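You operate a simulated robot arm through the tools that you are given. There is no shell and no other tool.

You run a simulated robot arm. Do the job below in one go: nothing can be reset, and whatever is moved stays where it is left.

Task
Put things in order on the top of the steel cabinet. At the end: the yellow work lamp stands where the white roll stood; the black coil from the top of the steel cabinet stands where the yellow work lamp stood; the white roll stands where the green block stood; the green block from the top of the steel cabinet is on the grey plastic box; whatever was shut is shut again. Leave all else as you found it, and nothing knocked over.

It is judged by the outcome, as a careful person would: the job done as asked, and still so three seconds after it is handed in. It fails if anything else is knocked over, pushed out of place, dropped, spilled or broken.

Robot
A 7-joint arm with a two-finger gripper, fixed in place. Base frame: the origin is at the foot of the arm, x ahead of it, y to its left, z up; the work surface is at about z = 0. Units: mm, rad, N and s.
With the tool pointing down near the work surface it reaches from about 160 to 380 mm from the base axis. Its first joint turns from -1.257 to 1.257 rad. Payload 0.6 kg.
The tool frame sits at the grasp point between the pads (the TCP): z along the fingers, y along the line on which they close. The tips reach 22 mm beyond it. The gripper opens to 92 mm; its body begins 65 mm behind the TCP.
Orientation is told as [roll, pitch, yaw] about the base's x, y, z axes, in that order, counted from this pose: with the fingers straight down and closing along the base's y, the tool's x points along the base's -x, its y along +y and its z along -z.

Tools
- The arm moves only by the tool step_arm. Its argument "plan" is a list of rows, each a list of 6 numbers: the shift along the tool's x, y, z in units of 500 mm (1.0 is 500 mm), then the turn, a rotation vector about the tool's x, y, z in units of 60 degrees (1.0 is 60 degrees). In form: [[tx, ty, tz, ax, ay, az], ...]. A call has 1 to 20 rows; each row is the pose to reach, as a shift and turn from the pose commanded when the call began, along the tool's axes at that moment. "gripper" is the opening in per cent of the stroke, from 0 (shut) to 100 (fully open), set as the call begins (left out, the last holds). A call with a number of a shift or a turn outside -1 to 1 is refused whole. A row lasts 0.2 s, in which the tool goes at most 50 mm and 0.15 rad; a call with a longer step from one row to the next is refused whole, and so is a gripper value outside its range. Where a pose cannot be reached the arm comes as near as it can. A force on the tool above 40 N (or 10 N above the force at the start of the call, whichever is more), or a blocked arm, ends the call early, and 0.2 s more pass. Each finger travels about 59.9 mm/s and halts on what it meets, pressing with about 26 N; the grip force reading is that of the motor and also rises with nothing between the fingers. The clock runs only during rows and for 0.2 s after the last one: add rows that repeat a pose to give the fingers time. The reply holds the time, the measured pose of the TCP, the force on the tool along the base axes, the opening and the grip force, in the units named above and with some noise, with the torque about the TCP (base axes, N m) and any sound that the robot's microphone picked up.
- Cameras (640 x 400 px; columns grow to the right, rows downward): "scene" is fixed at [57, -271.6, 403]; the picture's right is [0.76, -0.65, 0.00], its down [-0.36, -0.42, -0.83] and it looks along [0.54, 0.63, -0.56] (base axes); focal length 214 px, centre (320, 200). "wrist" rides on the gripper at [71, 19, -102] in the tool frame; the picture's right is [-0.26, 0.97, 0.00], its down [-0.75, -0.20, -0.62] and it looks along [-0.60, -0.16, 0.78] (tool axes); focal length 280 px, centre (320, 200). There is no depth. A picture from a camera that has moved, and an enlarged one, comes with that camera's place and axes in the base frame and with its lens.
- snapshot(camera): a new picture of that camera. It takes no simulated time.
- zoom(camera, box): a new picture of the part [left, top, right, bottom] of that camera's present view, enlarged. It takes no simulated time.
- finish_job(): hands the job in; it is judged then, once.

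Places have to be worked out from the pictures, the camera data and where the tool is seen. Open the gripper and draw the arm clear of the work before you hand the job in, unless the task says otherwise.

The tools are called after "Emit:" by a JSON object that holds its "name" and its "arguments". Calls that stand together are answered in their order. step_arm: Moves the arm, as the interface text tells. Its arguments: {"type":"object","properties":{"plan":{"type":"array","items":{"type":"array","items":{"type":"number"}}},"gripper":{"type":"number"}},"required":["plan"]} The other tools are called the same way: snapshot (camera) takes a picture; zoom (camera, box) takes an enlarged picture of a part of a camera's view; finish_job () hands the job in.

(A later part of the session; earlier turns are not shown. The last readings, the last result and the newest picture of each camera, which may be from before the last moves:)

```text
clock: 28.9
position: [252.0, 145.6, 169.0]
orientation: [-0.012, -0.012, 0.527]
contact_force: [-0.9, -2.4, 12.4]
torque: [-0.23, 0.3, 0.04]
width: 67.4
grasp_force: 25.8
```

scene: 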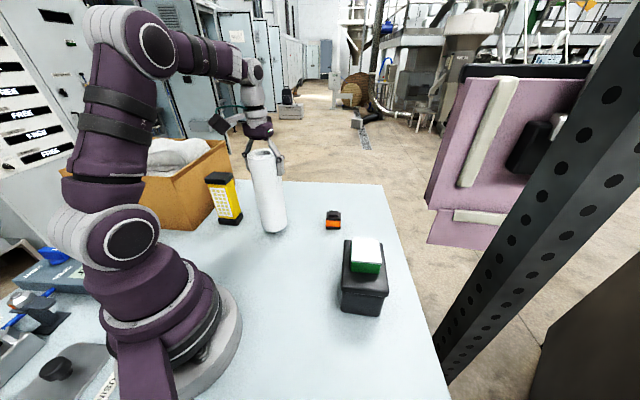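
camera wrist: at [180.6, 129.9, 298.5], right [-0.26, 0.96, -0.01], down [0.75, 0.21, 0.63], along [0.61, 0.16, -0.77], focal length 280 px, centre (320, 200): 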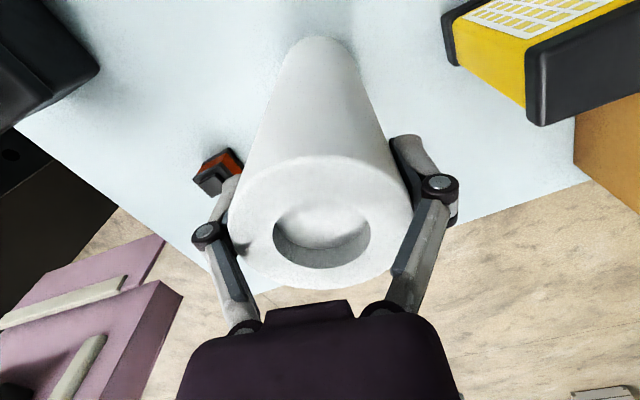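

Contact with the table now (12 N up). I ease off half a millimetre, then open the gripper.

Emit:
{"name": "step_arm", "arguments": {"plan": [[0, 0, -0.0015, 0, 0, 0], [0, 0, -0.0015, 0, 0, 0]]}}

Emit:
{"name": "step_arm", "arguments": {"plan": [[0, 0, 0, 0, 0, 0], [0, 0, 0, 0, 0, 0], [0, 0, 0, 0, 0, 0]], "gripper": 100}}

Emit:
{"name": "snapshot", "arguments": {"camera": "wrist"}}

Emit:
{"name": "zoom", "arguments": {"camera": "scene", "box": [190, 120, 360, 250]}}

```text
clock: 29.5
position: [251.8, 146.3, 170.0]
orientation: [-0.01, -0.008, 0.528]
contact_force: [0.2, -0.2, -5.0]
torque: [0.04, -0.01, -0.02]
width: 67.1
grasp_force: 26.5
```

```text
clock: 30.3
position: [252.0, 145.5, 170.0]
orientation: [-0.01, -0.006, 0.529]
contact_force: [0.5, -0.2, -0.5]
torque: [0.03, -0.01, 0.01]
width: 91.9
grasp_force: 0.2
```

```text
taken
camera wrist: at [181.1, 129.2, 270.7], right [-0.26, 0.97, -0.01], down [0.75, 0.21, 0.63], along [0.61, 0.16, -0.77], focal length 280 px, centre (320, 200)
```

wrist: 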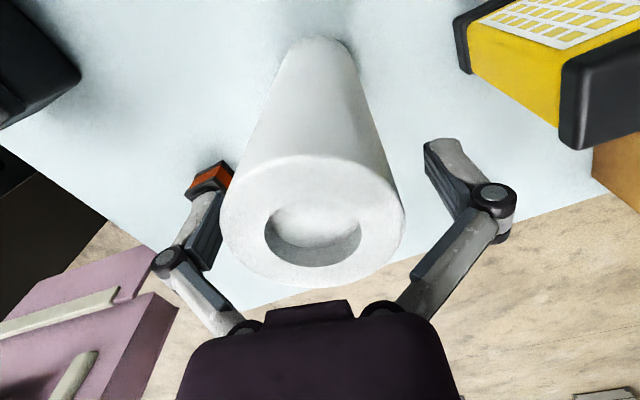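

```text
3.08 times, centred on (275, 185) of scene
camera zoom: at [57.0, -271.6, 403.0], right [0.76, -0.65, 0.0], down [-0.36, -0.42, -0.83], along [0.54, 0.63, -0.56], focal length 660 px, centre (458, 246)
```

zoom: 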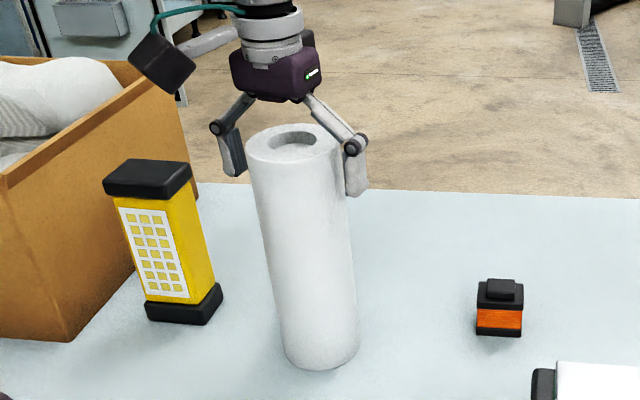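

The roll stands on its new spot, released cleanly. I rise above it and move toward the lamp for a better look.

Emit:
{"name": "step_arm", "arguments": {"plan": [[0, 0, -0.02, 0, 0, 0], [0, 0, -0.06, 0, 0, 0], [0, 0, -0.11, 0, 0, 0], [0, 0, -0.15, 0, 0, 0], [0.0067, 0.05, -0.15, 0, 0, -0.061], [0.0134, 0.1, -0.15, 0, 0, -0.122], [0.02, 0.15, -0.15, 0, 0, -0.183], [0.0268, 0.1998, -0.15, 0, 0, -0.2445], [0.0268, 0.1998, -0.15, 0, 0, -0.2445]]}}

Emit:
{"name": "snapshot", "arguments": {"camera": "wrist"}}

Emit:
{"name": "snapshot", "arguments": {"camera": "scene"}}

```text
clock: 32.3
position: [189.1, 226.6, 244.3]
orientation: [-0.011, -0.008, 0.785]
contact_force: [0.3, -0.1, 0.5]
torque: [-0.03, 0.02, 0.01]
width: 92.1
grasp_force: 0.0
```

```text
taken
camera wrist: at [125.1, 193.2, 345.1], right [-0.5, 0.87, -0.01], down [0.67, 0.39, 0.63], along [0.55, 0.31, -0.77], focal length 280 px, centre (320, 200)
```

wrist: 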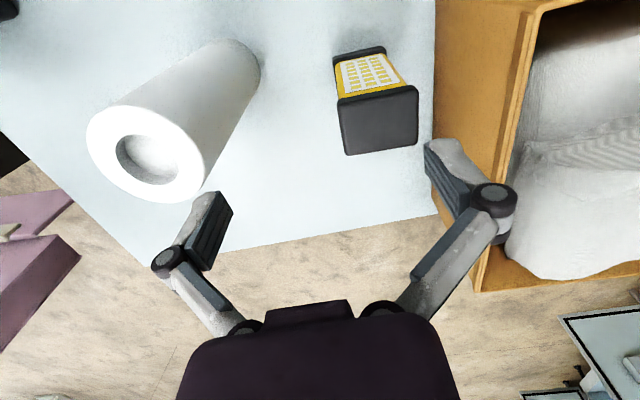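

```text
taken
```

scene: 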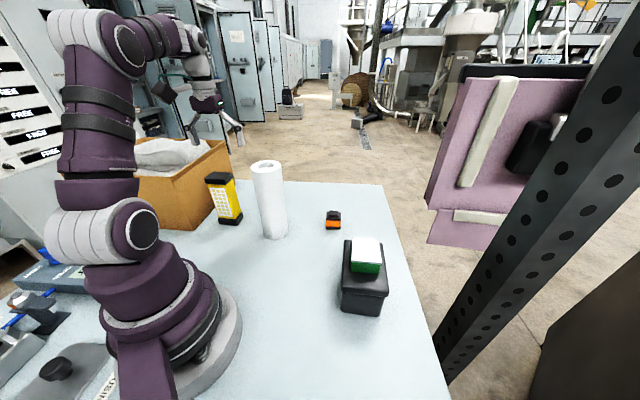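

I zoom to measure the lamp's cap and the cardboard box edge.

Emit:
{"name": "zoom", "arguments": {"camera": "wrist", "box": [310, 20, 550, 180]}}

Emit:
{"name": "zoom", "arguments": {"camera": "scene", "box": [190, 160, 270, 235]}}

```text
2.50 times, centred on (430, 100) of wrist
camera zoom: at [125.1, 193.2, 345.1], right [-0.5, 0.87, -0.01], down [0.67, 0.39, 0.63], along [0.55, 0.31, -0.77], focal length 701 px, centre (45, 450)
```

zoom: 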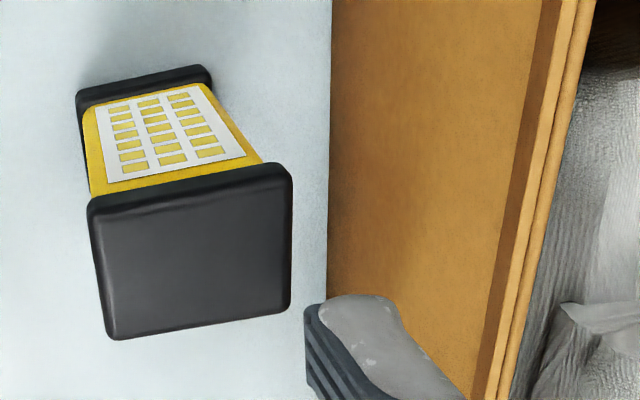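

```text
5.33 times, centred on (230, 198) of scene
camera zoom: at [57.0, -271.6, 403.0], right [0.76, -0.65, 0.0], down [-0.36, -0.42, -0.83], along [0.54, 0.63, -0.56], focal length 1144 px, centre (800, 213)
```

zoom: 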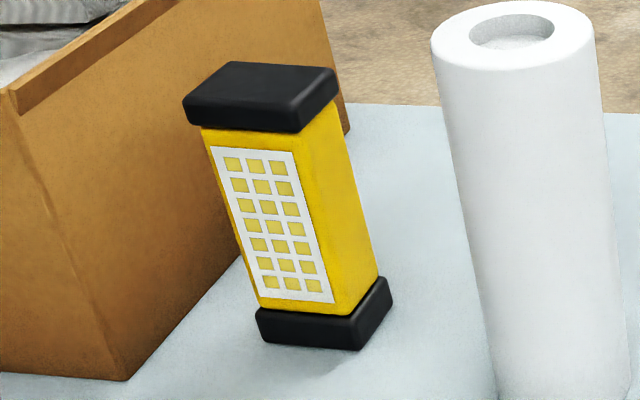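

Lamp cap: centre about (180,273.5), top z≈145, 57×44 mm, long axis 132°; the cardboard face is about 85 mm from its centre. I move over the lamp with yaw 42.5° and a partial opening of 78 mm.

Emit:
{"name": "step_arm", "arguments": {"plan": [[-0.027, 0.04, 0, 0, 0, 0.02], [-0.0537, 0.0792, 0, 0, 0, 0.041], [-0.0537, 0.0792, 0.04, 0, 0, 0.041], [-0.0537, 0.0792, 0.08, 0, 0, 0.041], [-0.0537, 0.0792, 0.08, 0, 0, 0.041]], "gripper": 85}}

Emit:
{"name": "snapshot", "arguments": {"camera": "wrist"}}

Emit:
{"name": "zoom", "arguments": {"camera": "scene", "box": [170, 80, 330, 240]}}

```text
clock: 33.5
position: [180.5, 274.2, 204.2]
orientation: [-0.01, -0.008, 0.742]
contact_force: [0.0, 0.2, -0.1]
torque: [-0.02, 0.02, -0.02]
width: 78.4
grasp_force: 0.0
```

```text
taken
camera wrist: at [115.0, 241.6, 304.5], right [-0.46, 0.89, -0.01], down [0.69, 0.36, 0.63], along [0.57, 0.28, -0.77], focal length 280 px, centre (320, 200)
```

wrist: 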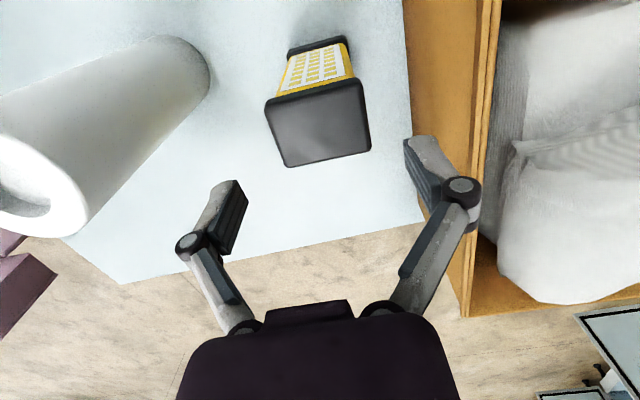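

```text
2.50 times, centred on (250, 160) of scene
camera zoom: at [57.0, -271.6, 403.0], right [0.76, -0.65, 0.0], down [-0.36, -0.42, -0.83], along [0.54, 0.63, -0.56], focal length 536 px, centre (495, 300)
```

zoom: 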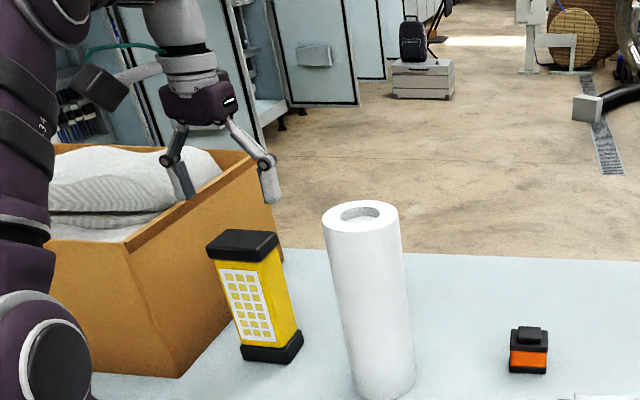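

Slight offset: the lamp's centre is about 2–3 mm nearer the robot than the TCP. I correct that and descend to z≈138 so the pads grip the top cap.

Emit:
{"name": "step_arm", "arguments": {"plan": [[0.005, 0.002, 0.03, 0, 0, 0], [0.005, 0.002, 0.06, 0, 0, 0], [0.005, 0.002, 0.09, 0, 0, 0], [0.005, 0.002, 0.115, 0, 0, 0], [0.005, 0.002, 0.132, 0, 0, 0], [0.005, 0.002, 0.132, 0, 0, 0]]}}

Emit:
{"name": "snapshot", "arguments": {"camera": "wrist"}}

Emit:
{"name": "zoom", "arguments": {"camera": "scene", "box": [170, 110, 290, 240]}}

```text
clock: 34.9
position: [180.7, 271.8, 138.1]
orientation: [-0.009, -0.007, 0.741]
contact_force: [-0.2, 0.2, -0.5]
torque: [0.01, 0.07, -0.01]
width: 78.3
grasp_force: 0.1
```

```text
taken
camera wrist: at [113.9, 239.9, 238.1], right [-0.46, 0.89, -0.01], down [0.69, 0.36, 0.63], along [0.56, 0.28, -0.77], focal length 280 px, centre (320, 200)
```

wrist: 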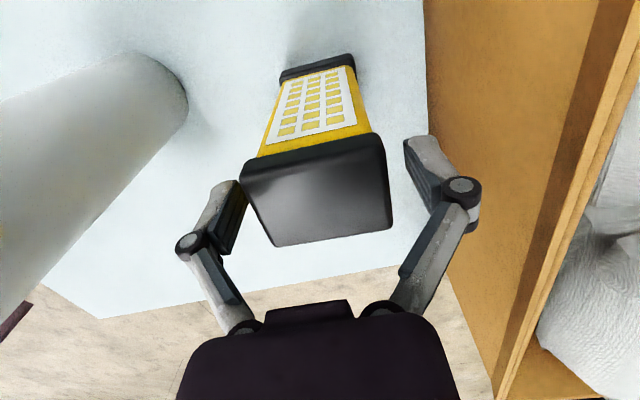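

```text
3.08 times, centred on (230, 175) of scene
camera zoom: at [57.0, -271.6, 403.0], right [0.76, -0.65, 0.0], down [-0.36, -0.42, -0.83], along [0.54, 0.63, -0.56], focal length 660 px, centre (597, 277)
```

zoom: 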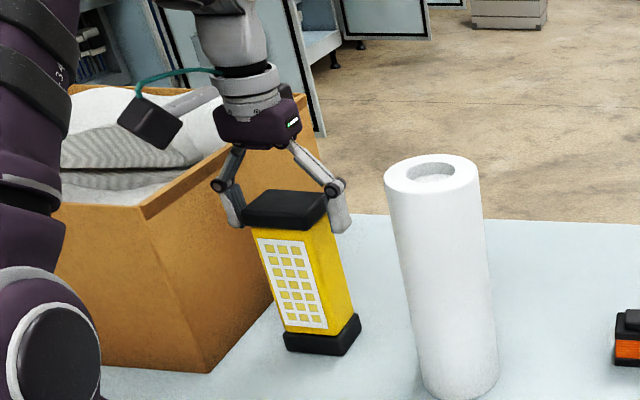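

Centred within ~1.5 mm. I close the gripper on the lamp's cap.

Emit:
{"name": "step_arm", "arguments": {"plan": [[0, 0, 0, 0, 0, 0], [0, 0, 0, 0, 0, 0], [0, 0, 0, 0, 0, 0], [0, 0, 0, 0, 0, 0]], "gripper": 0}}

Emit:
{"name": "snapshot", "arguments": {"camera": "wrist"}}

Emit:
{"name": "zoom", "arguments": {"camera": "scene", "box": [170, 110, 290, 240]}}

```text
clock: 35.9
position: [180.1, 271.8, 137.6]
orientation: [-0.01, -0.006, 0.742]
contact_force: [-1.6, -0.6, 8.0]
torque: [-0.04, 0.15, -0.1]
width: 56.9
grasp_force: 25.9
```

```text
taken
camera wrist: at [113.8, 240.0, 238.5], right [-0.46, 0.89, -0.01], down [0.69, 0.36, 0.63], along [0.57, 0.29, -0.77], focal length 280 px, centre (320, 200)
```

wrist: 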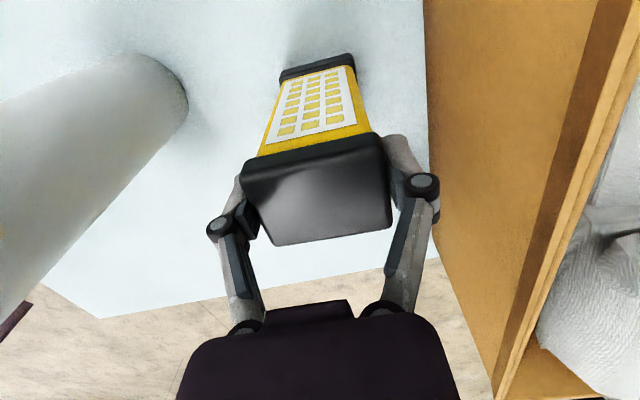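

```text
3.08 times, centred on (230, 175) of scene
camera zoom: at [56.9, -271.7, 403.0], right [0.76, -0.65, 0.0], down [-0.36, -0.42, -0.83], along [0.54, 0.63, -0.56], focal length 660 px, centre (597, 277)
```

zoom: 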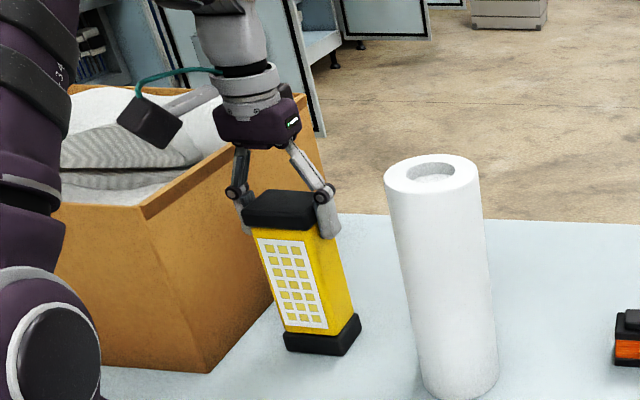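

Gripped at 57 mm; the lamp's original spot is (180,272). I lift it 22 mm and check the load.

Emit:
{"name": "step_arm", "arguments": {"plan": [[0, 0, -0.01, 0, 0, 0], [0, 0, -0.02, 0, 0, 0], [0, 0, -0.033, 0, 0, 0], [0, 0, -0.045, 0, 0, 0], [0, 0, -0.045, 0, 0, 0]]}}

Emit:
{"name": "zoom", "arguments": {"camera": "scene", "box": [170, 110, 290, 240]}}

Emit:
{"name": "snapshot", "arguments": {"camera": "wrist"}}

```text
clock: 37.1
position: [179.8, 271.3, 161.3]
orientation: [-0.009, -0.007, 0.741]
contact_force: [-0.4, 0.7, -2.6]
torque: [0.01, 0.01, 0.03]
width: 56.7
grasp_force: 25.9
```

```text
3.08 times, centred on (230, 175) of scene
camera zoom: at [57.0, -271.6, 403.0], right [0.76, -0.65, 0.0], down [-0.36, -0.42, -0.83], along [0.54, 0.63, -0.56], focal length 660 px, centre (597, 277)
```

zoom: 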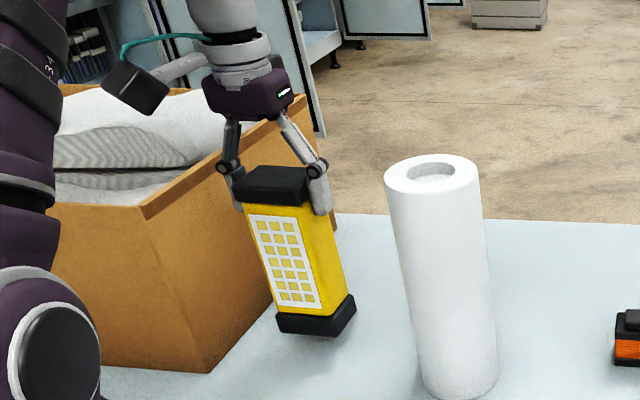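

```text
taken
camera wrist: at [113.3, 240.0, 261.3], right [-0.46, 0.89, -0.01], down [0.69, 0.36, 0.63], along [0.56, 0.28, -0.77], focal length 280 px, centre (320, 200)
```

wrist: 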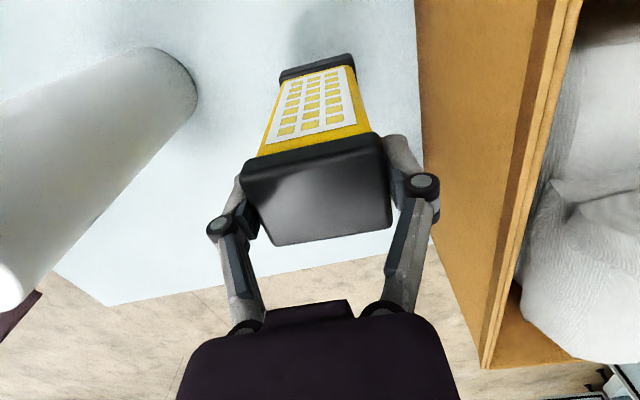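

Held firmly (~0.28 kg). I bring the lamp inward toward the base first, so it can pass between the base and the roll.

Emit:
{"name": "step_arm", "arguments": {"plan": [[0.0383, -0.0092, 0, 0, 0, 0], [0.0766, -0.0184, 0, 0, 0, 0], [0.1149, -0.0277, 0, 0, 0, 0], [0.1531, -0.0369, 0, 0, 0, 0], [0.1914, -0.0461, 0, 0, 0, 0], [0.2297, -0.0553, 0, 0, 0, 0], [0.2297, -0.0553, 0, 0, 0, 0]]}}

Emit:
{"name": "snapshot", "arguments": {"camera": "scene"}}

Emit:
{"name": "snapshot", "arguments": {"camera": "wrist"}}

```text
clock: 38.7
position: [113.4, 173.2, 160.3]
orientation: [-0.011, -0.006, 0.743]
contact_force: [-0.1, 0.4, -2.9]
torque: [-0.02, 0.01, 0.03]
width: 57.0
grasp_force: 26.0
```

```text
taken
```

scene: 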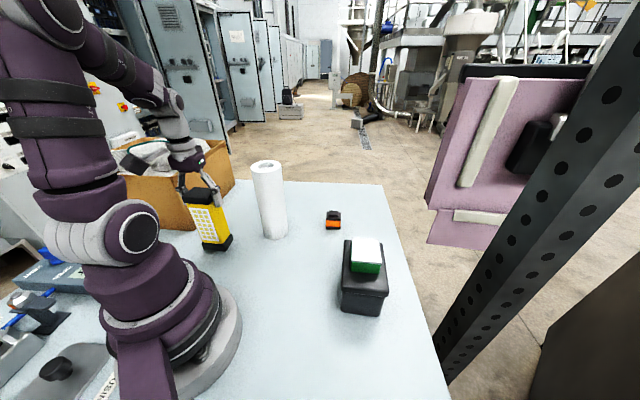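

```text
taken
camera wrist: at [47.8, 141.8, 259.6], right [-0.46, 0.89, -0.01], down [0.69, 0.36, 0.63], along [0.56, 0.29, -0.77], focal length 280 px, centre (320, 200)
```

wrist: 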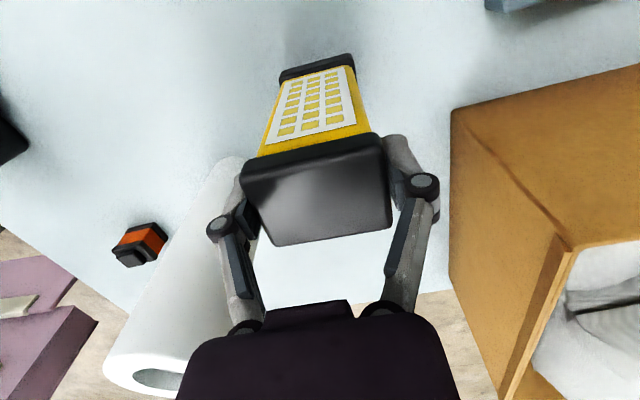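

Free. Now I sweep the lamp between base and roll along a ~198 mm radius arc toward the front.

Emit:
{"name": "step_arm", "arguments": {"plan": [[0.0019, -0.0283, 0, 0, 0, 0.053], [0.0039, -0.0565, 0, 0, 0, 0.107], [0.0058, -0.0848, 0, 0, 0, 0.16], [0.01, -0.119, 0, 0, 0, 0.223], [0.0141, -0.153, 0, 0, 0, 0.287], [0.0183, -0.1872, 0, 0, 0, 0.35], [0.0296, -0.2193, 0, 0, 0, 0.41], [0.041, -0.2515, 0, 0, 0, 0.47], [0.0523, -0.2836, 0, 0, 0, 0.53], [0.0694, -0.3141, 0, 0, 0, 0.59], [0.0865, -0.3445, 0, 0, 0, 0.65], [0.1036, -0.375, 0, 0, 0, 0.7086], [0.1036, -0.375, 0, 0, 0, 0.7086]]}}

Emit:
{"name": "snapshot", "arguments": {"camera": "scene"}}

Emit:
{"name": "snapshot", "arguments": {"camera": "wrist"}}

```text
clock: 41.5
position: [201.1, 0.4, 160.6]
orientation: [-0.003, -0.012, 0.002]
contact_force: [-0.9, 0.5, -3.0]
torque: [0.0, 0.0, -0.02]
width: 56.8
grasp_force: 26.0
```

```text
taken
```

scene: 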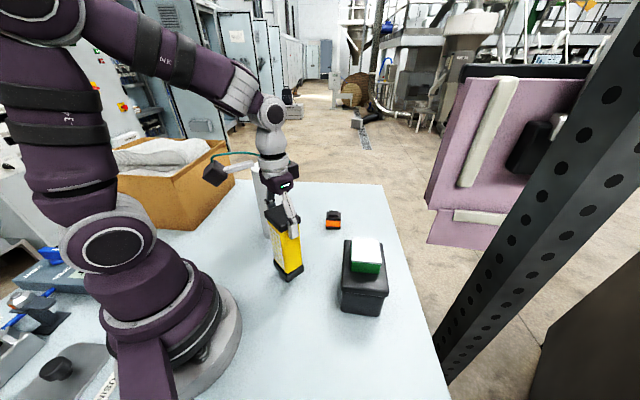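

```text
taken
camera wrist: at [130.2, 22.0, 261.3], right [0.26, 0.96, 0.0], down [0.75, -0.2, 0.63], along [0.61, -0.17, -0.77], focal length 280 px, centre (320, 200)
```

wrist: 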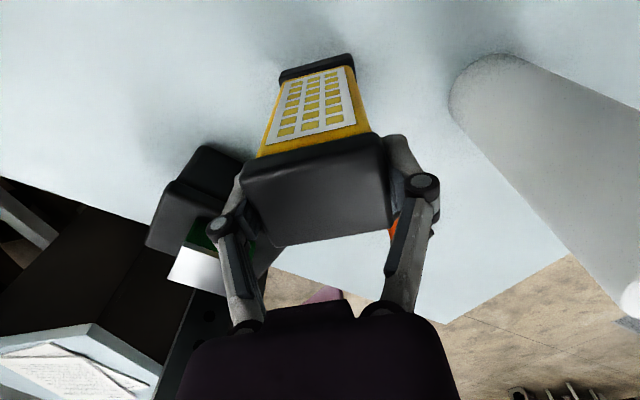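

Good clearance. I continue along the arc to the roll's old spot at (123.5,-180).

Emit:
{"name": "step_arm", "arguments": {"plan": [[0.0063, -0.0347, 0, 0, 0, 0.077], [0.0127, -0.0693, 0, 0, 0, 0.155], [0.019, -0.104, 0, 0, 0, 0.232], [0.0337, -0.1347, 0, 0, 0, 0.309], [0.0483, -0.1653, 0, 0, 0, 0.386], [0.063, -0.196, 0, 0, 0, 0.463], [0.079, -0.2227, 0, 0, 0, 0.54], [0.095, -0.2493, 0, 0, 0, 0.618], [0.111, -0.276, 0, 0, 0, 0.695], [0.126, -0.304, 0, 0, 0, 0.772], [0.141, -0.332, 0, 0, 0, 0.849], [0.156, -0.36, 0, 0, 0, 0.926], [0.156, -0.36, 0, 0, 0, 0.926]]}}

Emit:
{"name": "snapshot", "arguments": {"camera": "scene"}}

Emit:
{"name": "snapshot", "arguments": {"camera": "wrist"}}

```text
clock: 44.3
position: [123.4, -178.4, 160.8]
orientation: [0.008, -0.008, -0.97]
contact_force: [0.3, 0.1, -2.8]
torque: [0.04, 0.04, 0.0]
width: 56.8
grasp_force: 25.6
```

```text
taken
```

scene: 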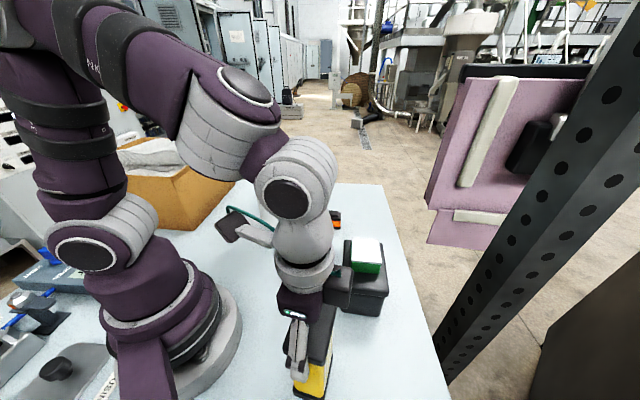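

```text
taken
camera wrist: at [99.0, -107.9, 262.1], right [0.94, 0.33, 0.01], down [0.25, -0.74, 0.63], along [0.22, -0.59, -0.78], focal length 280 px, centre (320, 200)
```

wrist: 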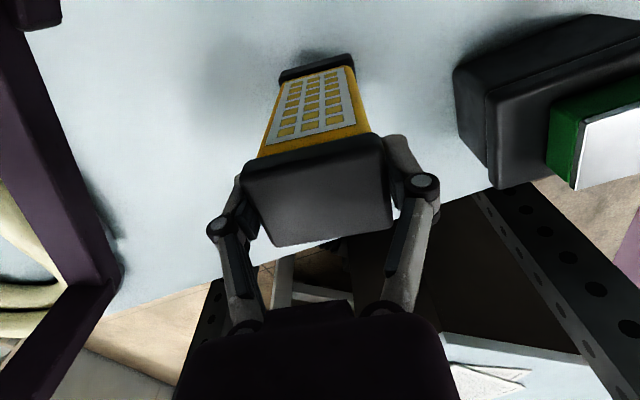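

At the target spot. I lower the lamp slowly toward its standing height.

Emit:
{"name": "step_arm", "arguments": {"plan": [[0, -0.001, 0.015, 0, 0, 0], [0, -0.001, 0.028, 0, 0, 0], [0, -0.001, 0.037, 0, 0, 0], [0, -0.001, 0.042, 0, 0, 0], [0, -0.001, 0.042, 0, 0, 0]]}}

```text
clock: 45.5
position: [124.4, -179.8, 139.9]
orientation: [0.009, -0.007, -0.969]
contact_force: [-0.8, 0.2, -3.8]
torque: [0.01, 0.02, 0.0]
width: 57.0
grasp_force: 26.0
```

Not yet in contact; I lower another 2 mm in small steps.

Emit:
{"name": "step_arm", "arguments": {"plan": [[0, 0, 0.002, 0, 0, 0], [0, 0, 0.004, 0, 0, 0], [0, 0, 0.004, 0, 0, 0]]}}

```text
clock: 46.3
position: [123.7, -179.9, 138.8]
orientation: [0.007, -0.011, -0.968]
contact_force: [3.8, 2.7, 15.5]
torque: [-0.03, -0.08, -0.02]
width: 57.2
grasp_force: 26.7
```

Contact with the table (15 N up). I ease off slightly and release, opening only partway.

Emit:
{"name": "step_arm", "arguments": {"plan": [[0, 0, -0.001, 0, 0, 0], [0, 0, -0.001, 0, 0, 0]]}}

Emit:
{"name": "step_arm", "arguments": {"plan": [[0, 0, 0, 0, 0, 0], [0, 0, 0, 0, 0, 0], [0, 0, 0, 0, 0, 0]], "gripper": 88}}

Emit:
{"name": "snapshot", "arguments": {"camera": "wrist"}}

Emit:
{"name": "snapshot", "arguments": {"camera": "scene"}}

```text
clock: 46.9
position: [122.6, -179.2, 136.9]
orientation: [0.007, -0.009, -0.969]
contact_force: [0.6, -1.4, 0.5]
torque: [-0.33, -0.04, 0.02]
width: 57.0
grasp_force: 26.3
```

```text
clock: 47.7
position: [124.4, -179.1, 137.5]
orientation: [0.008, -0.009, -0.966]
contact_force: [-0.4, 0.3, -0.1]
torque: [-0.02, -0.03, 0.02]
width: 80.7
grasp_force: 0.0
```

```text
taken
camera wrist: at [98.9, -108.1, 238.9], right [0.94, 0.33, 0.01], down [0.25, -0.74, 0.63], along [0.22, -0.59, -0.78], focal length 280 px, centre (320, 200)
```

wrist: 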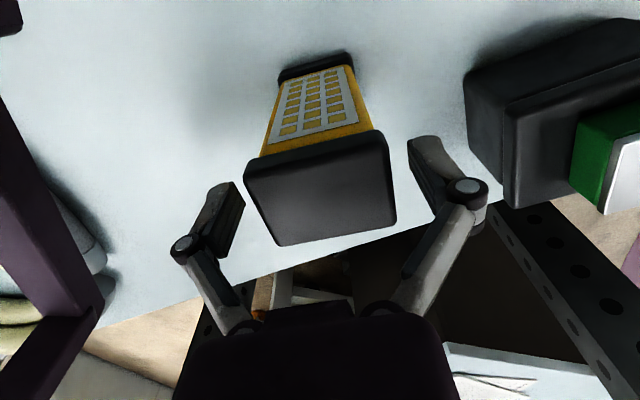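

```text
taken
```

scene: 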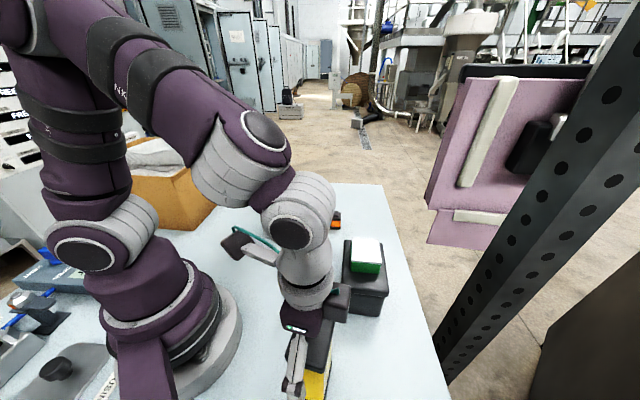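

The lamp stands on the roll's old spot. I rise straight up and then move over toward the coil.

Emit:
{"name": "step_arm", "arguments": {"plan": [[0, 0, -0.02, 0, 0, 0], [0, 0, -0.07, 0, 0, 0], [0, 0, -0.12, 0, 0, 0], [0, 0, -0.17, 0, 0, 0], [0.0154, 0.0636, -0.17, 0, 0, -0.1025], [0.0308, 0.1271, -0.17, 0, 0, -0.205], [0.0463, 0.1907, -0.17, 0, 0, -0.3075], [0.0617, 0.2542, -0.17, 0, 0, -0.41], [0.0771, 0.3178, -0.17, 0, 0, -0.5125], [0.0925, 0.3813, -0.17, 0, 0, -0.615], [0.108, 0.4449, -0.17, 0, 0, -0.7175], [0.1234, 0.5084, -0.17, 0, 0, -0.82], [0.1388, 0.572, -0.17, 0, 0, -0.9225], [0.1388, 0.572, -0.17, 0, 0, -0.9225]], "gripper": 100}}

Emit:
{"name": "snapshot", "arguments": {"camera": "scene"}}

Emit:
{"name": "snapshot", "arguments": {"camera": "wrist"}}

```text
clock: 50.7
position: [318.8, 38.9, 224.8]
orientation: [-0.003, -0.013, -0.001]
contact_force: [0.0, 0.8, 0.4]
torque: [0.01, 0.01, 0.0]
width: 92.0
grasp_force: 0.1
```

```text
taken
```

scene: 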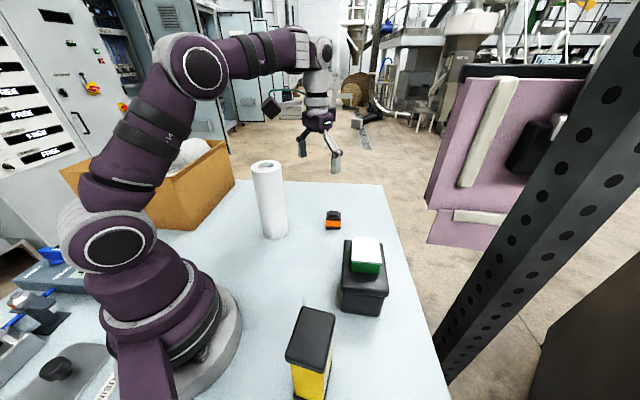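

```text
taken
camera wrist: at [247.9, 61.1, 325.7], right [0.26, 0.96, 0.0], down [0.75, -0.2, 0.63], along [0.61, -0.17, -0.77], focal length 280 px, centre (320, 200)
```

wrist: 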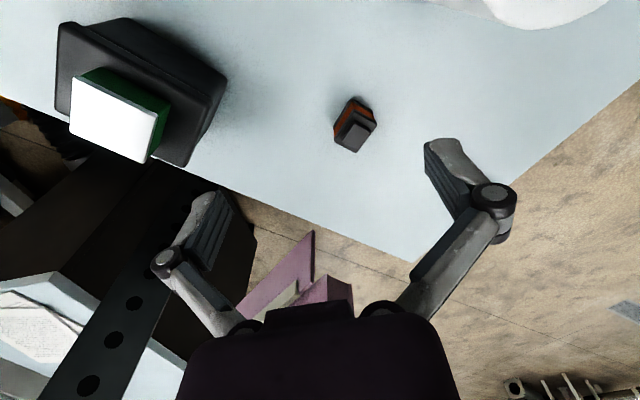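

All placed items look good. I zoom onto the coil to refine its position and orientation.

Emit:
{"name": "zoom", "arguments": {"camera": "wrist", "box": [300, 75, 412, 175]}}

Emit:
{"name": "zoom", "arguments": {"camera": "scene", "box": [305, 195, 365, 240]}}

Emit:
{"name": "zoom", "arguments": {"camera": "scene", "box": [220, 150, 420, 400]}}

```text
4.00 times, centred on (356, 125) of wrist
camera zoom: at [247.9, 61.1, 325.7], right [0.26, 0.96, 0.0], down [0.75, -0.2, 0.63], along [0.61, -0.17, -0.77], focal length 1122 px, centre (176, 500)
```

zoom: 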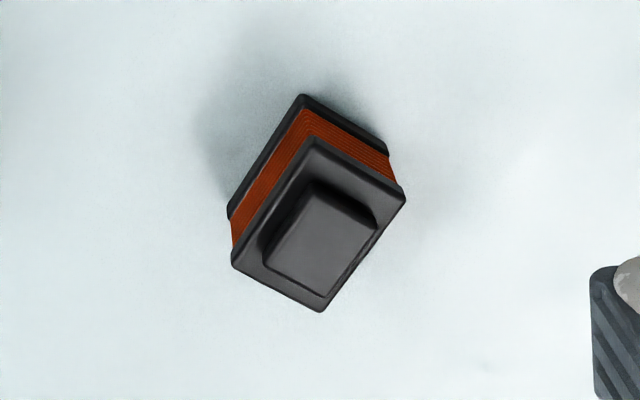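

```text
8.89 times, centred on (335, 218) of scene
camera zoom: at [57.0, -271.6, 403.0], right [0.76, -0.65, 0.0], down [-0.36, -0.42, -0.83], along [0.54, 0.63, -0.56], focal length 1906 px, centre (187, 44)
```

zoom: 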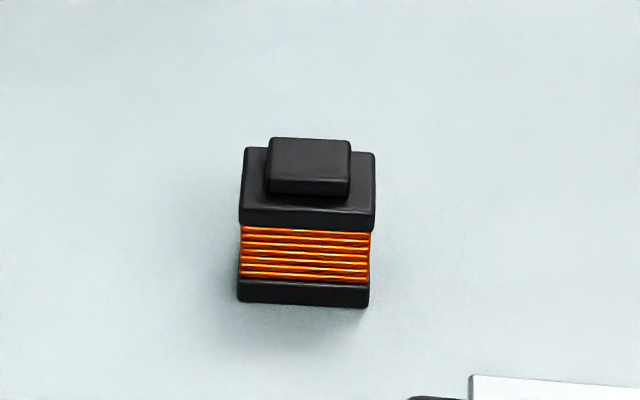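

```text
1.60 times, centred on (320, 275) of scene
camera zoom: at [57.0, -271.6, 403.0], right [0.76, -0.65, 0.0], down [-0.36, -0.42, -0.83], along [0.54, 0.63, -0.56], focal length 343 px, centre (320, 80)
```

zoom: 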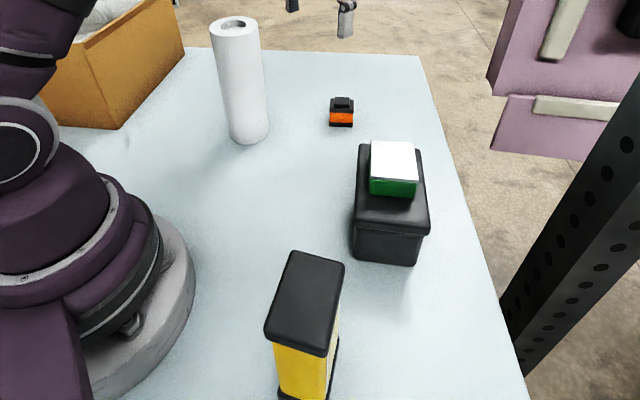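

The coil is at about (390,60), flange top z≈38, 40×30 mm, edges at ±45°. It's at the edge of reach, so I will tilt the tool outward a little. First I turn to yaw 45° and come down toward it.

Emit:
{"name": "step_arm", "arguments": {"plan": [[-0.0137, 0.0037, 0.0317, 0, 0, -0.1249], [-0.0273, 0.0073, 0.0633, 0, 0, -0.2499], [-0.041, 0.011, 0.095, 0, 0, -0.3748], [-0.0547, 0.0147, 0.1267, 0, 0, -0.4997], [-0.0683, 0.0183, 0.1583, 0, 0, -0.6247], [-0.082, 0.022, 0.19, 0, 0, -0.7496], [-0.082, 0.022, 0.19, 0, 0, -0.7496]]}}

Emit:
{"name": "snapshot", "arguments": {"camera": "wrist"}}

```text
clock: 52.3
position: [362.0, 48.3, 130.4]
orientation: [-0.009, -0.006, 0.783]
contact_force: [-0.6, -0.3, -0.3]
torque: [0.02, 0.03, -0.01]
width: 91.9
grasp_force: 0.1
```

```text
taken
camera wrist: at [296.9, 15.4, 231.1], right [-0.5, 0.87, -0.01], down [0.67, 0.39, 0.63], along [0.55, 0.31, -0.77], focal length 280 px, centre (320, 200)
```

wrist: 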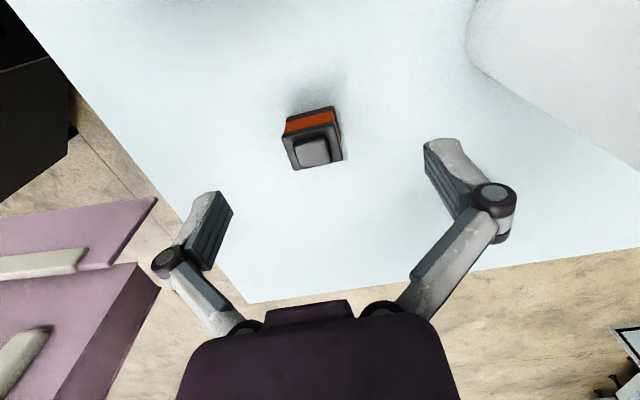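

Now I tilt the tool outward 0.2 rad about its closing axis while shifting over the coil at z≈90.

Emit:
{"name": "step_arm", "arguments": {"plan": [[-0.019, -0.0084, 0.02, 0, -0.064, 0], [-0.038, -0.0168, 0.05, 0, -0.128, 0], [-0.0566, -0.0253, 0.08, 0, -0.191, 0], [-0.0566, -0.0253, 0.08, 0, -0.191, 0], [-0.0566, -0.0253, 0.08, 0, -0.191, 0]]}}

Emit:
{"name": "snapshot", "arguments": {"camera": "wrist"}}

Emit:
{"name": "zoom", "arguments": {"camera": "scene", "box": [260, 110, 420, 260]}}

```text
clock: 53.5
position: [390.4, 61.1, 91.5]
orientation: [-0.011, -0.209, 0.784]
contact_force: [-0.2, 0.8, -0.4]
torque: [-0.01, -0.02, 0.0]
width: 92.0
grasp_force: 0.1
```

```text
taken
camera wrist: at [313.1, 13.4, 175.9], right [-0.5, 0.87, 0.04], down [0.57, 0.29, 0.77], along [0.65, 0.41, -0.64], focal length 280 px, centre (320, 200)
```

wrist: 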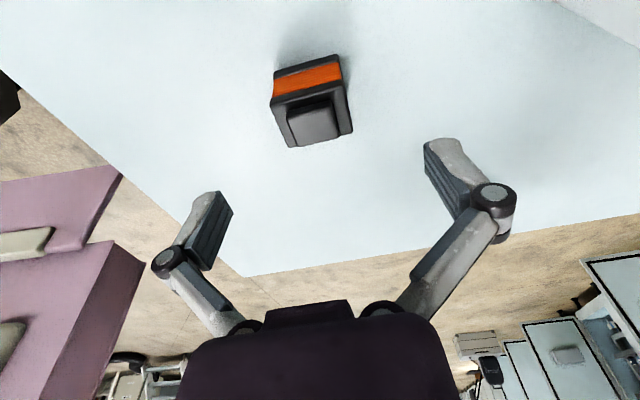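

```text
2.67 times, centred on (340, 185) of scene
camera zoom: at [57.0, -271.6, 403.0], right [0.76, -0.65, 0.0], down [-0.36, -0.42, -0.83], along [0.54, 0.63, -0.56], focal length 572 px, centre (267, 240)
```

zoom: 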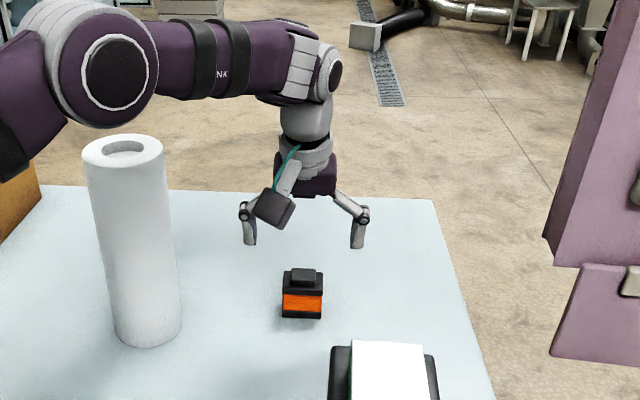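

The tilt is achieved and the coil's measured centre (390.6,61.6) matches the TCP position. I descend vertically to z≈28.

Emit:
{"name": "step_arm", "arguments": {"plan": [[0.0065, 0, 0.0308, 0, 0, 0], [0.0131, 0, 0.0616, 0, 0, 0], [0.0196, 0, 0.0924, 0, 0, 0], [0.0237, 0, 0.112, 0, 0, 0], [0.0261, 0, 0.1232, 0, 0, 0], [0.0261, 0, 0.1232, 0, 0, 0]]}}

Emit:
{"name": "snapshot", "arguments": {"camera": "wrist"}}

Emit:
{"name": "zoom", "arguments": {"camera": "scene", "box": [280, 140, 400, 250]}}

```text
clock: 54.9
position: [392.4, 60.5, 28.5]
orientation: [-0.011, -0.208, 0.784]
contact_force: [0.4, -0.6, -1.0]
torque: [0.03, 0.01, 0.02]
width: 92.0
grasp_force: 0.1
```

```text
taken
camera wrist: at [313.7, 12.9, 112.6], right [-0.5, 0.87, 0.04], down [0.57, 0.29, 0.77], along [0.65, 0.41, -0.64], focal length 280 px, centre (320, 200)
```

wrist: 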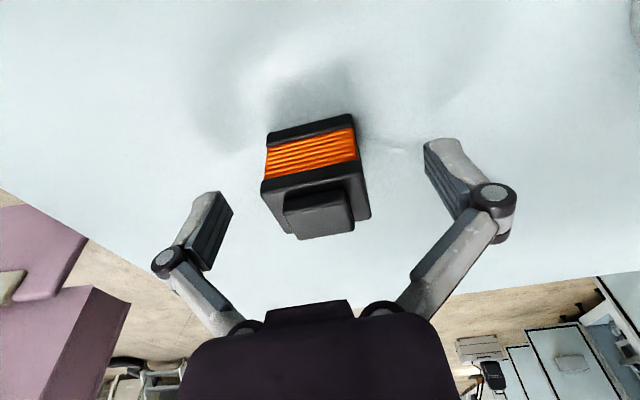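

```text
3.64 times, centred on (340, 195) of scene
camera zoom: at [57.0, -271.6, 403.0], right [0.76, -0.65, 0.0], down [-0.36, -0.42, -0.83], along [0.54, 0.63, -0.56], focal length 780 px, centre (247, 218)
```

zoom: 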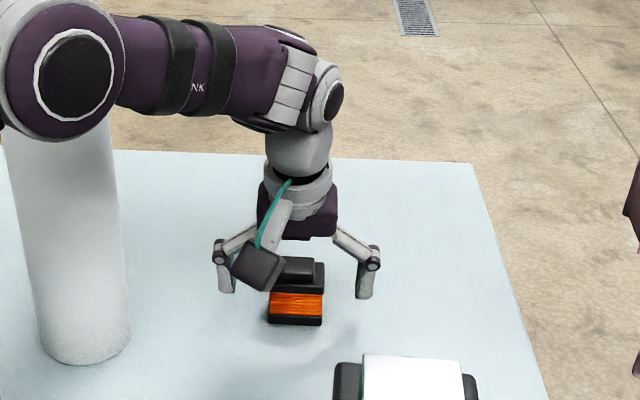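

Fingers straddle the coil, which is centred. I close the gripper.

Emit:
{"name": "step_arm", "arguments": {"plan": [[0, 0, 0, 0, 0, 0], [0, 0, 0, 0, 0, 0], [0, 0, 0, 0, 0, 0], [0, 0, 0, 0, 0, 0], [0, 0, 0, 0, 0, 0]], "gripper": 0}}

Emit:
{"name": "snapshot", "arguments": {"camera": "wrist"}}

Emit:
{"name": "zoom", "arguments": {"camera": "scene", "box": [280, 140, 400, 250]}}

```text
clock: 56.1
position: [391.3, 60.6, 28.4]
orientation: [-0.013, -0.209, 0.784]
contact_force: [0.3, -1.4, 5.5]
torque: [-0.03, 0.03, -0.03]
width: 41.5
grasp_force: 25.7
```

```text
taken
camera wrist: at [313.7, 12.8, 112.9], right [-0.5, 0.87, 0.04], down [0.57, 0.29, 0.77], along [0.65, 0.41, -0.64], focal length 280 px, centre (320, 200)
```

wrist: 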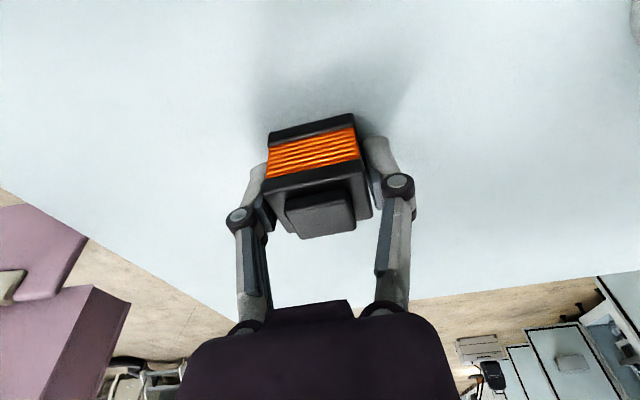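

```text
3.64 times, centred on (340, 195) of scene
camera zoom: at [56.9, -271.7, 403.0], right [0.76, -0.65, 0.0], down [-0.36, -0.42, -0.83], along [0.54, 0.63, -0.56], focal length 780 px, centre (247, 218)
```

zoom: 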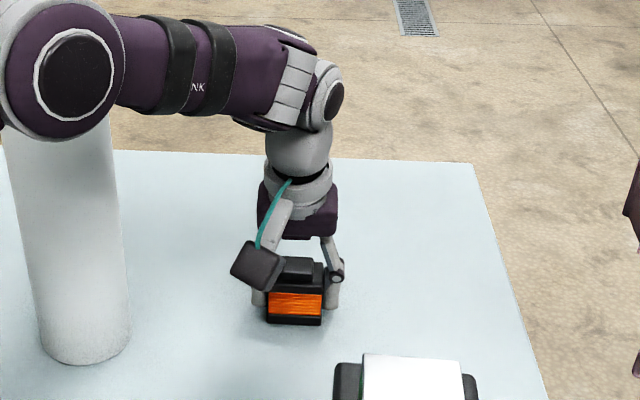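

Coil gripped at 41.5 mm. I lift it straight up first, then draw it inward and up to z≈245, well above the roll.

Emit:
{"name": "step_arm", "arguments": {"plan": [[-0.0035, 0, -0.0165, 0, 0, 0], [-0.0111, 0, -0.052, 0, 0, 0], [-0.0221, 0, -0.104, 0, 0, 0], [-0.0332, 0, -0.1565, 0, 0, 0], [-0.0181, 0.0178, -0.2062, 0, 0, 0], [-0.0029, 0.0355, -0.2559, 0, 0, 0], [0.0122, 0.0533, -0.3057, 0, 0, 0], [0.0273, 0.0711, -0.3554, 0, 0, 0], [0.0425, 0.0888, -0.4051, 0, 0, 0], [0.0576, 0.1066, -0.4548, 0, 0, 0], [0.0576, 0.1066, -0.4548, 0, 0, 0]]}}

Emit:
{"name": "snapshot", "arguments": {"camera": "scene"}}

Emit:
{"name": "snapshot", "arguments": {"camera": "wrist"}}

```text
clock: 58.5
position: [298.9, 46.7, 244.2]
orientation: [-0.01, -0.205, 0.784]
contact_force: [-0.2, -0.2, -1.8]
torque: [-0.01, 0.0, -0.02]
width: 41.4
grasp_force: 26.2
```

```text
taken
```

scene: 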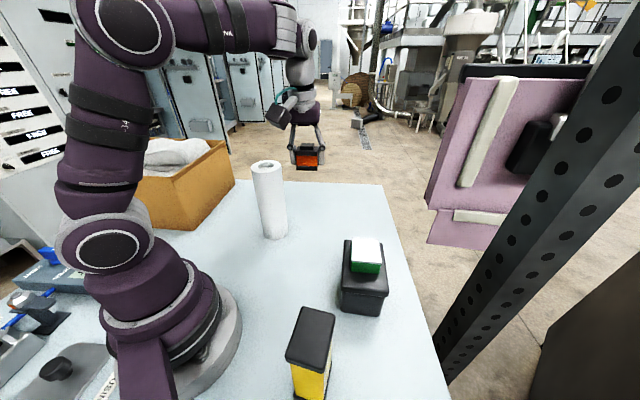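

```text
taken
camera wrist: at [221.0, -0.1, 329.5], right [-0.5, 0.87, 0.04], down [0.57, 0.29, 0.77], along [0.65, 0.41, -0.64], focal length 280 px, centre (320, 200)
```

wrist: 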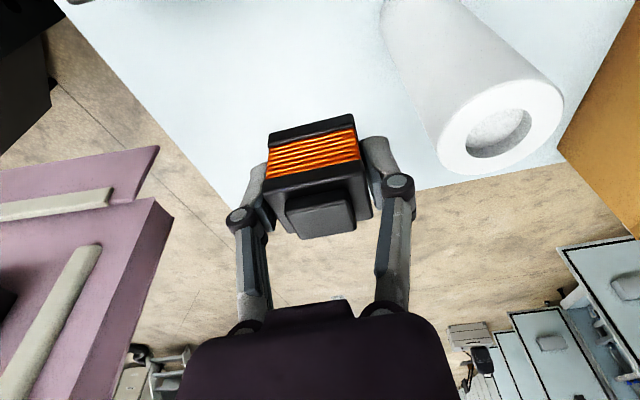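

Coil held. I raise a bit more and pass over the roll (coil bottom ≈230, roll top 194) to above the lamp's old spot (180,272).

Emit:
{"name": "step_arm", "arguments": {"plan": [[-0.0058, 0, -0.0274, 0, 0, 0], [-0.0204, 0.0487, -0.0243, 0, 0, 0], [-0.0351, 0.0974, -0.0212, 0, 0, 0], [-0.0497, 0.1461, -0.0181, 0, 0, 0], [-0.0643, 0.1948, -0.0149, 0, 0, 0], [-0.0789, 0.2435, -0.0118, 0, 0, 0], [-0.0936, 0.2922, -0.0087, 0, 0, 0], [-0.1082, 0.3409, -0.0056, 0, 0, 0], [-0.1228, 0.3896, -0.0025, 0, 0, 0], [-0.1375, 0.4383, 0.0006, 0, 0, 0], [-0.1521, 0.487, 0.0037, 0, 0, 0], [-0.1521, 0.487, 0.0037, 0, 0, 0]]}}

Emit:
{"name": "snapshot", "arguments": {"camera": "scene"}}

Emit:
{"name": "snapshot", "arguments": {"camera": "wrist"}}

```text
clock: 61.1
position: [181.6, 272.4, 255.0]
orientation: [-0.012, -0.207, 0.784]
contact_force: [-0.8, -0.6, -1.1]
torque: [-0.02, 0.03, 0.0]
width: 41.6
grasp_force: 26.0
```

```text
taken
```

scene: 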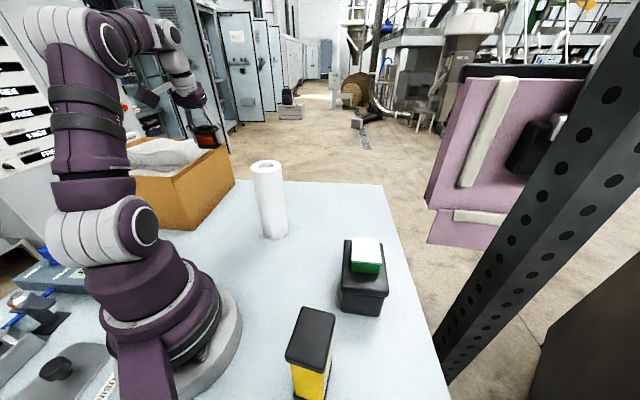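

```text
taken
camera wrist: at [103.6, 224.8, 339.3], right [-0.5, 0.87, 0.04], down [0.57, 0.29, 0.77], along [0.65, 0.41, -0.64], focal length 280 px, centre (320, 200)
```

wrist: 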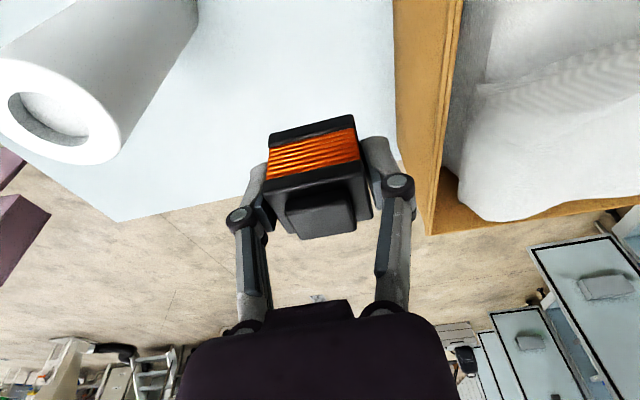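

Above the lamp's old spot. I descend vertically (compensating for the tilt) to z≈45, keeping ~45 mm or more from the cardboard box.

Emit:
{"name": "step_arm", "arguments": {"plan": [[0.0123, 0, 0.0587, 0, 0, 0], [0.0247, 0, 0.1174, 0, 0, 0], [0.037, 0, 0.1761, 0, 0, 0], [0.0493, 0, 0.2349, 0, 0, 0], [0.0616, 0, 0.2936, 0, 0, 0], [0.074, 0, 0.3523, 0, 0, 0], [0.082, 0, 0.39, 0, 0, 0], [0.0863, 0, 0.411, 0, 0, 0], [0.0863, 0, 0.411, 0, 0, 0]]}}

Emit:
{"name": "snapshot", "arguments": {"camera": "wrist"}}

Emit:
{"name": "zoom", "arguments": {"camera": "scene", "box": [140, 100, 300, 260]}}

```text
clock: 63.1
position: [182.4, 271.2, 44.0]
orientation: [-0.01, -0.208, 0.783]
contact_force: [-0.5, 0.1, -0.8]
torque: [0.0, 0.01, 0.0]
width: 41.5
grasp_force: 25.9
```

```text
taken
camera wrist: at [104.6, 223.9, 129.1], right [-0.5, 0.87, 0.04], down [0.57, 0.29, 0.77], along [0.65, 0.41, -0.64], focal length 280 px, centre (320, 200)
```

wrist: 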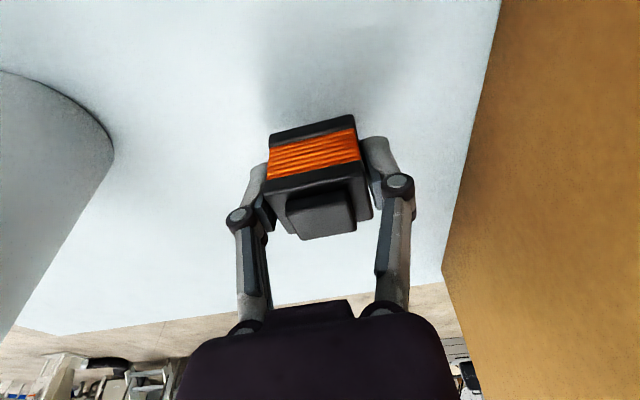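

```text
2.50 times, centred on (220, 180) of scene
camera zoom: at [57.0, -271.6, 403.0], right [0.76, -0.65, 0.0], down [-0.36, -0.42, -0.83], along [0.54, 0.63, -0.56], focal length 536 px, centre (570, 250)
```

zoom: 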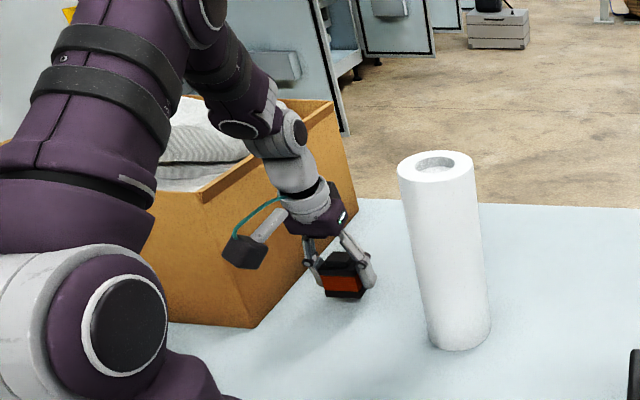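

Good clearance all around. I lower to about 2–3 mm above the expected release height.

Emit:
{"name": "step_arm", "arguments": {"plan": [[0.003, 0.001, 0.012, 0, 0, 0], [0.0055, 0.002, 0.02, 0, 0, 0], [0.0067, 0.003, 0.0254, 0, 0, 0], [0.0067, 0.003, 0.0254, 0, 0, 0]]}}

```text
clock: 64.1
position: [180.0, 271.7, 32.3]
orientation: [-0.011, -0.209, 0.783]
contact_force: [-0.1, -0.6, -1.6]
torque: [-0.01, 0.01, -0.01]
width: 41.3
grasp_force: 25.8
```

Position (180,272) is right. I step down 2 mm more and check for contact.

Emit:
{"name": "step_arm", "arguments": {"plan": [[0.0004, 0, 0.002, 0, 0, 0], [0.0008, 0, 0.004, 0, 0, 0], [0.0008, 0, 0.004, 0, 0, 0]]}}

```text
clock: 64.9
position: [181.1, 271.7, 29.4]
orientation: [-0.011, -0.208, 0.783]
contact_force: [0.4, -0.3, -1.6]
torque: [0.01, 0.01, 0.03]
width: 41.7
grasp_force: 25.9
```

Still no contact; another 1 mm.

Emit:
{"name": "step_arm", "arguments": {"plan": [[0.0002, 0, 0.001, 0, 0, 0], [0.0004, 0, 0.002, 0, 0, 0], [0.0004, 0, 0.002, 0, 0, 0]]}}

```text
clock: 65.7
position: [180.6, 271.3, 28.6]
orientation: [-0.009, -0.207, 0.783]
contact_force: [0.3, 0.0, -2.2]
torque: [0.0, -0.04, -0.01]
width: 41.5
grasp_force: 26.1
```

Gripping happened at z≈28.4, so contact should be near; another 1 mm.

Emit:
{"name": "step_arm", "arguments": {"plan": [[0.0002, 0, 0.001, 0, 0, 0], [0.0004, 0, 0.002, 0, 0, 0], [0.0004, 0, 0.002, 0, 0, 0]]}}

Emit:
{"name": "zoom", "arguments": {"camera": "scene", "box": [200, 180, 260, 240]}}

```text
clock: 66.5
position: [181.5, 271.0, 28.7]
orientation: [-0.012, -0.208, 0.784]
contact_force: [-2.1, -3.3, 17.0]
torque: [-0.04, 0.06, 0.01]
width: 41.5
grasp_force: 25.9
```

```text
6.67 times, centred on (230, 210) of scene
camera zoom: at [56.9, -271.7, 403.0], right [0.76, -0.65, 0.0], down [-0.36, -0.42, -0.83], along [0.54, 0.63, -0.56], focal length 1430 px, centre (920, 133)
```

zoom: 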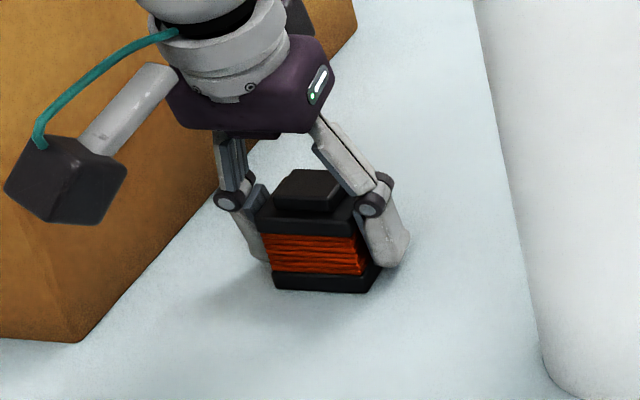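

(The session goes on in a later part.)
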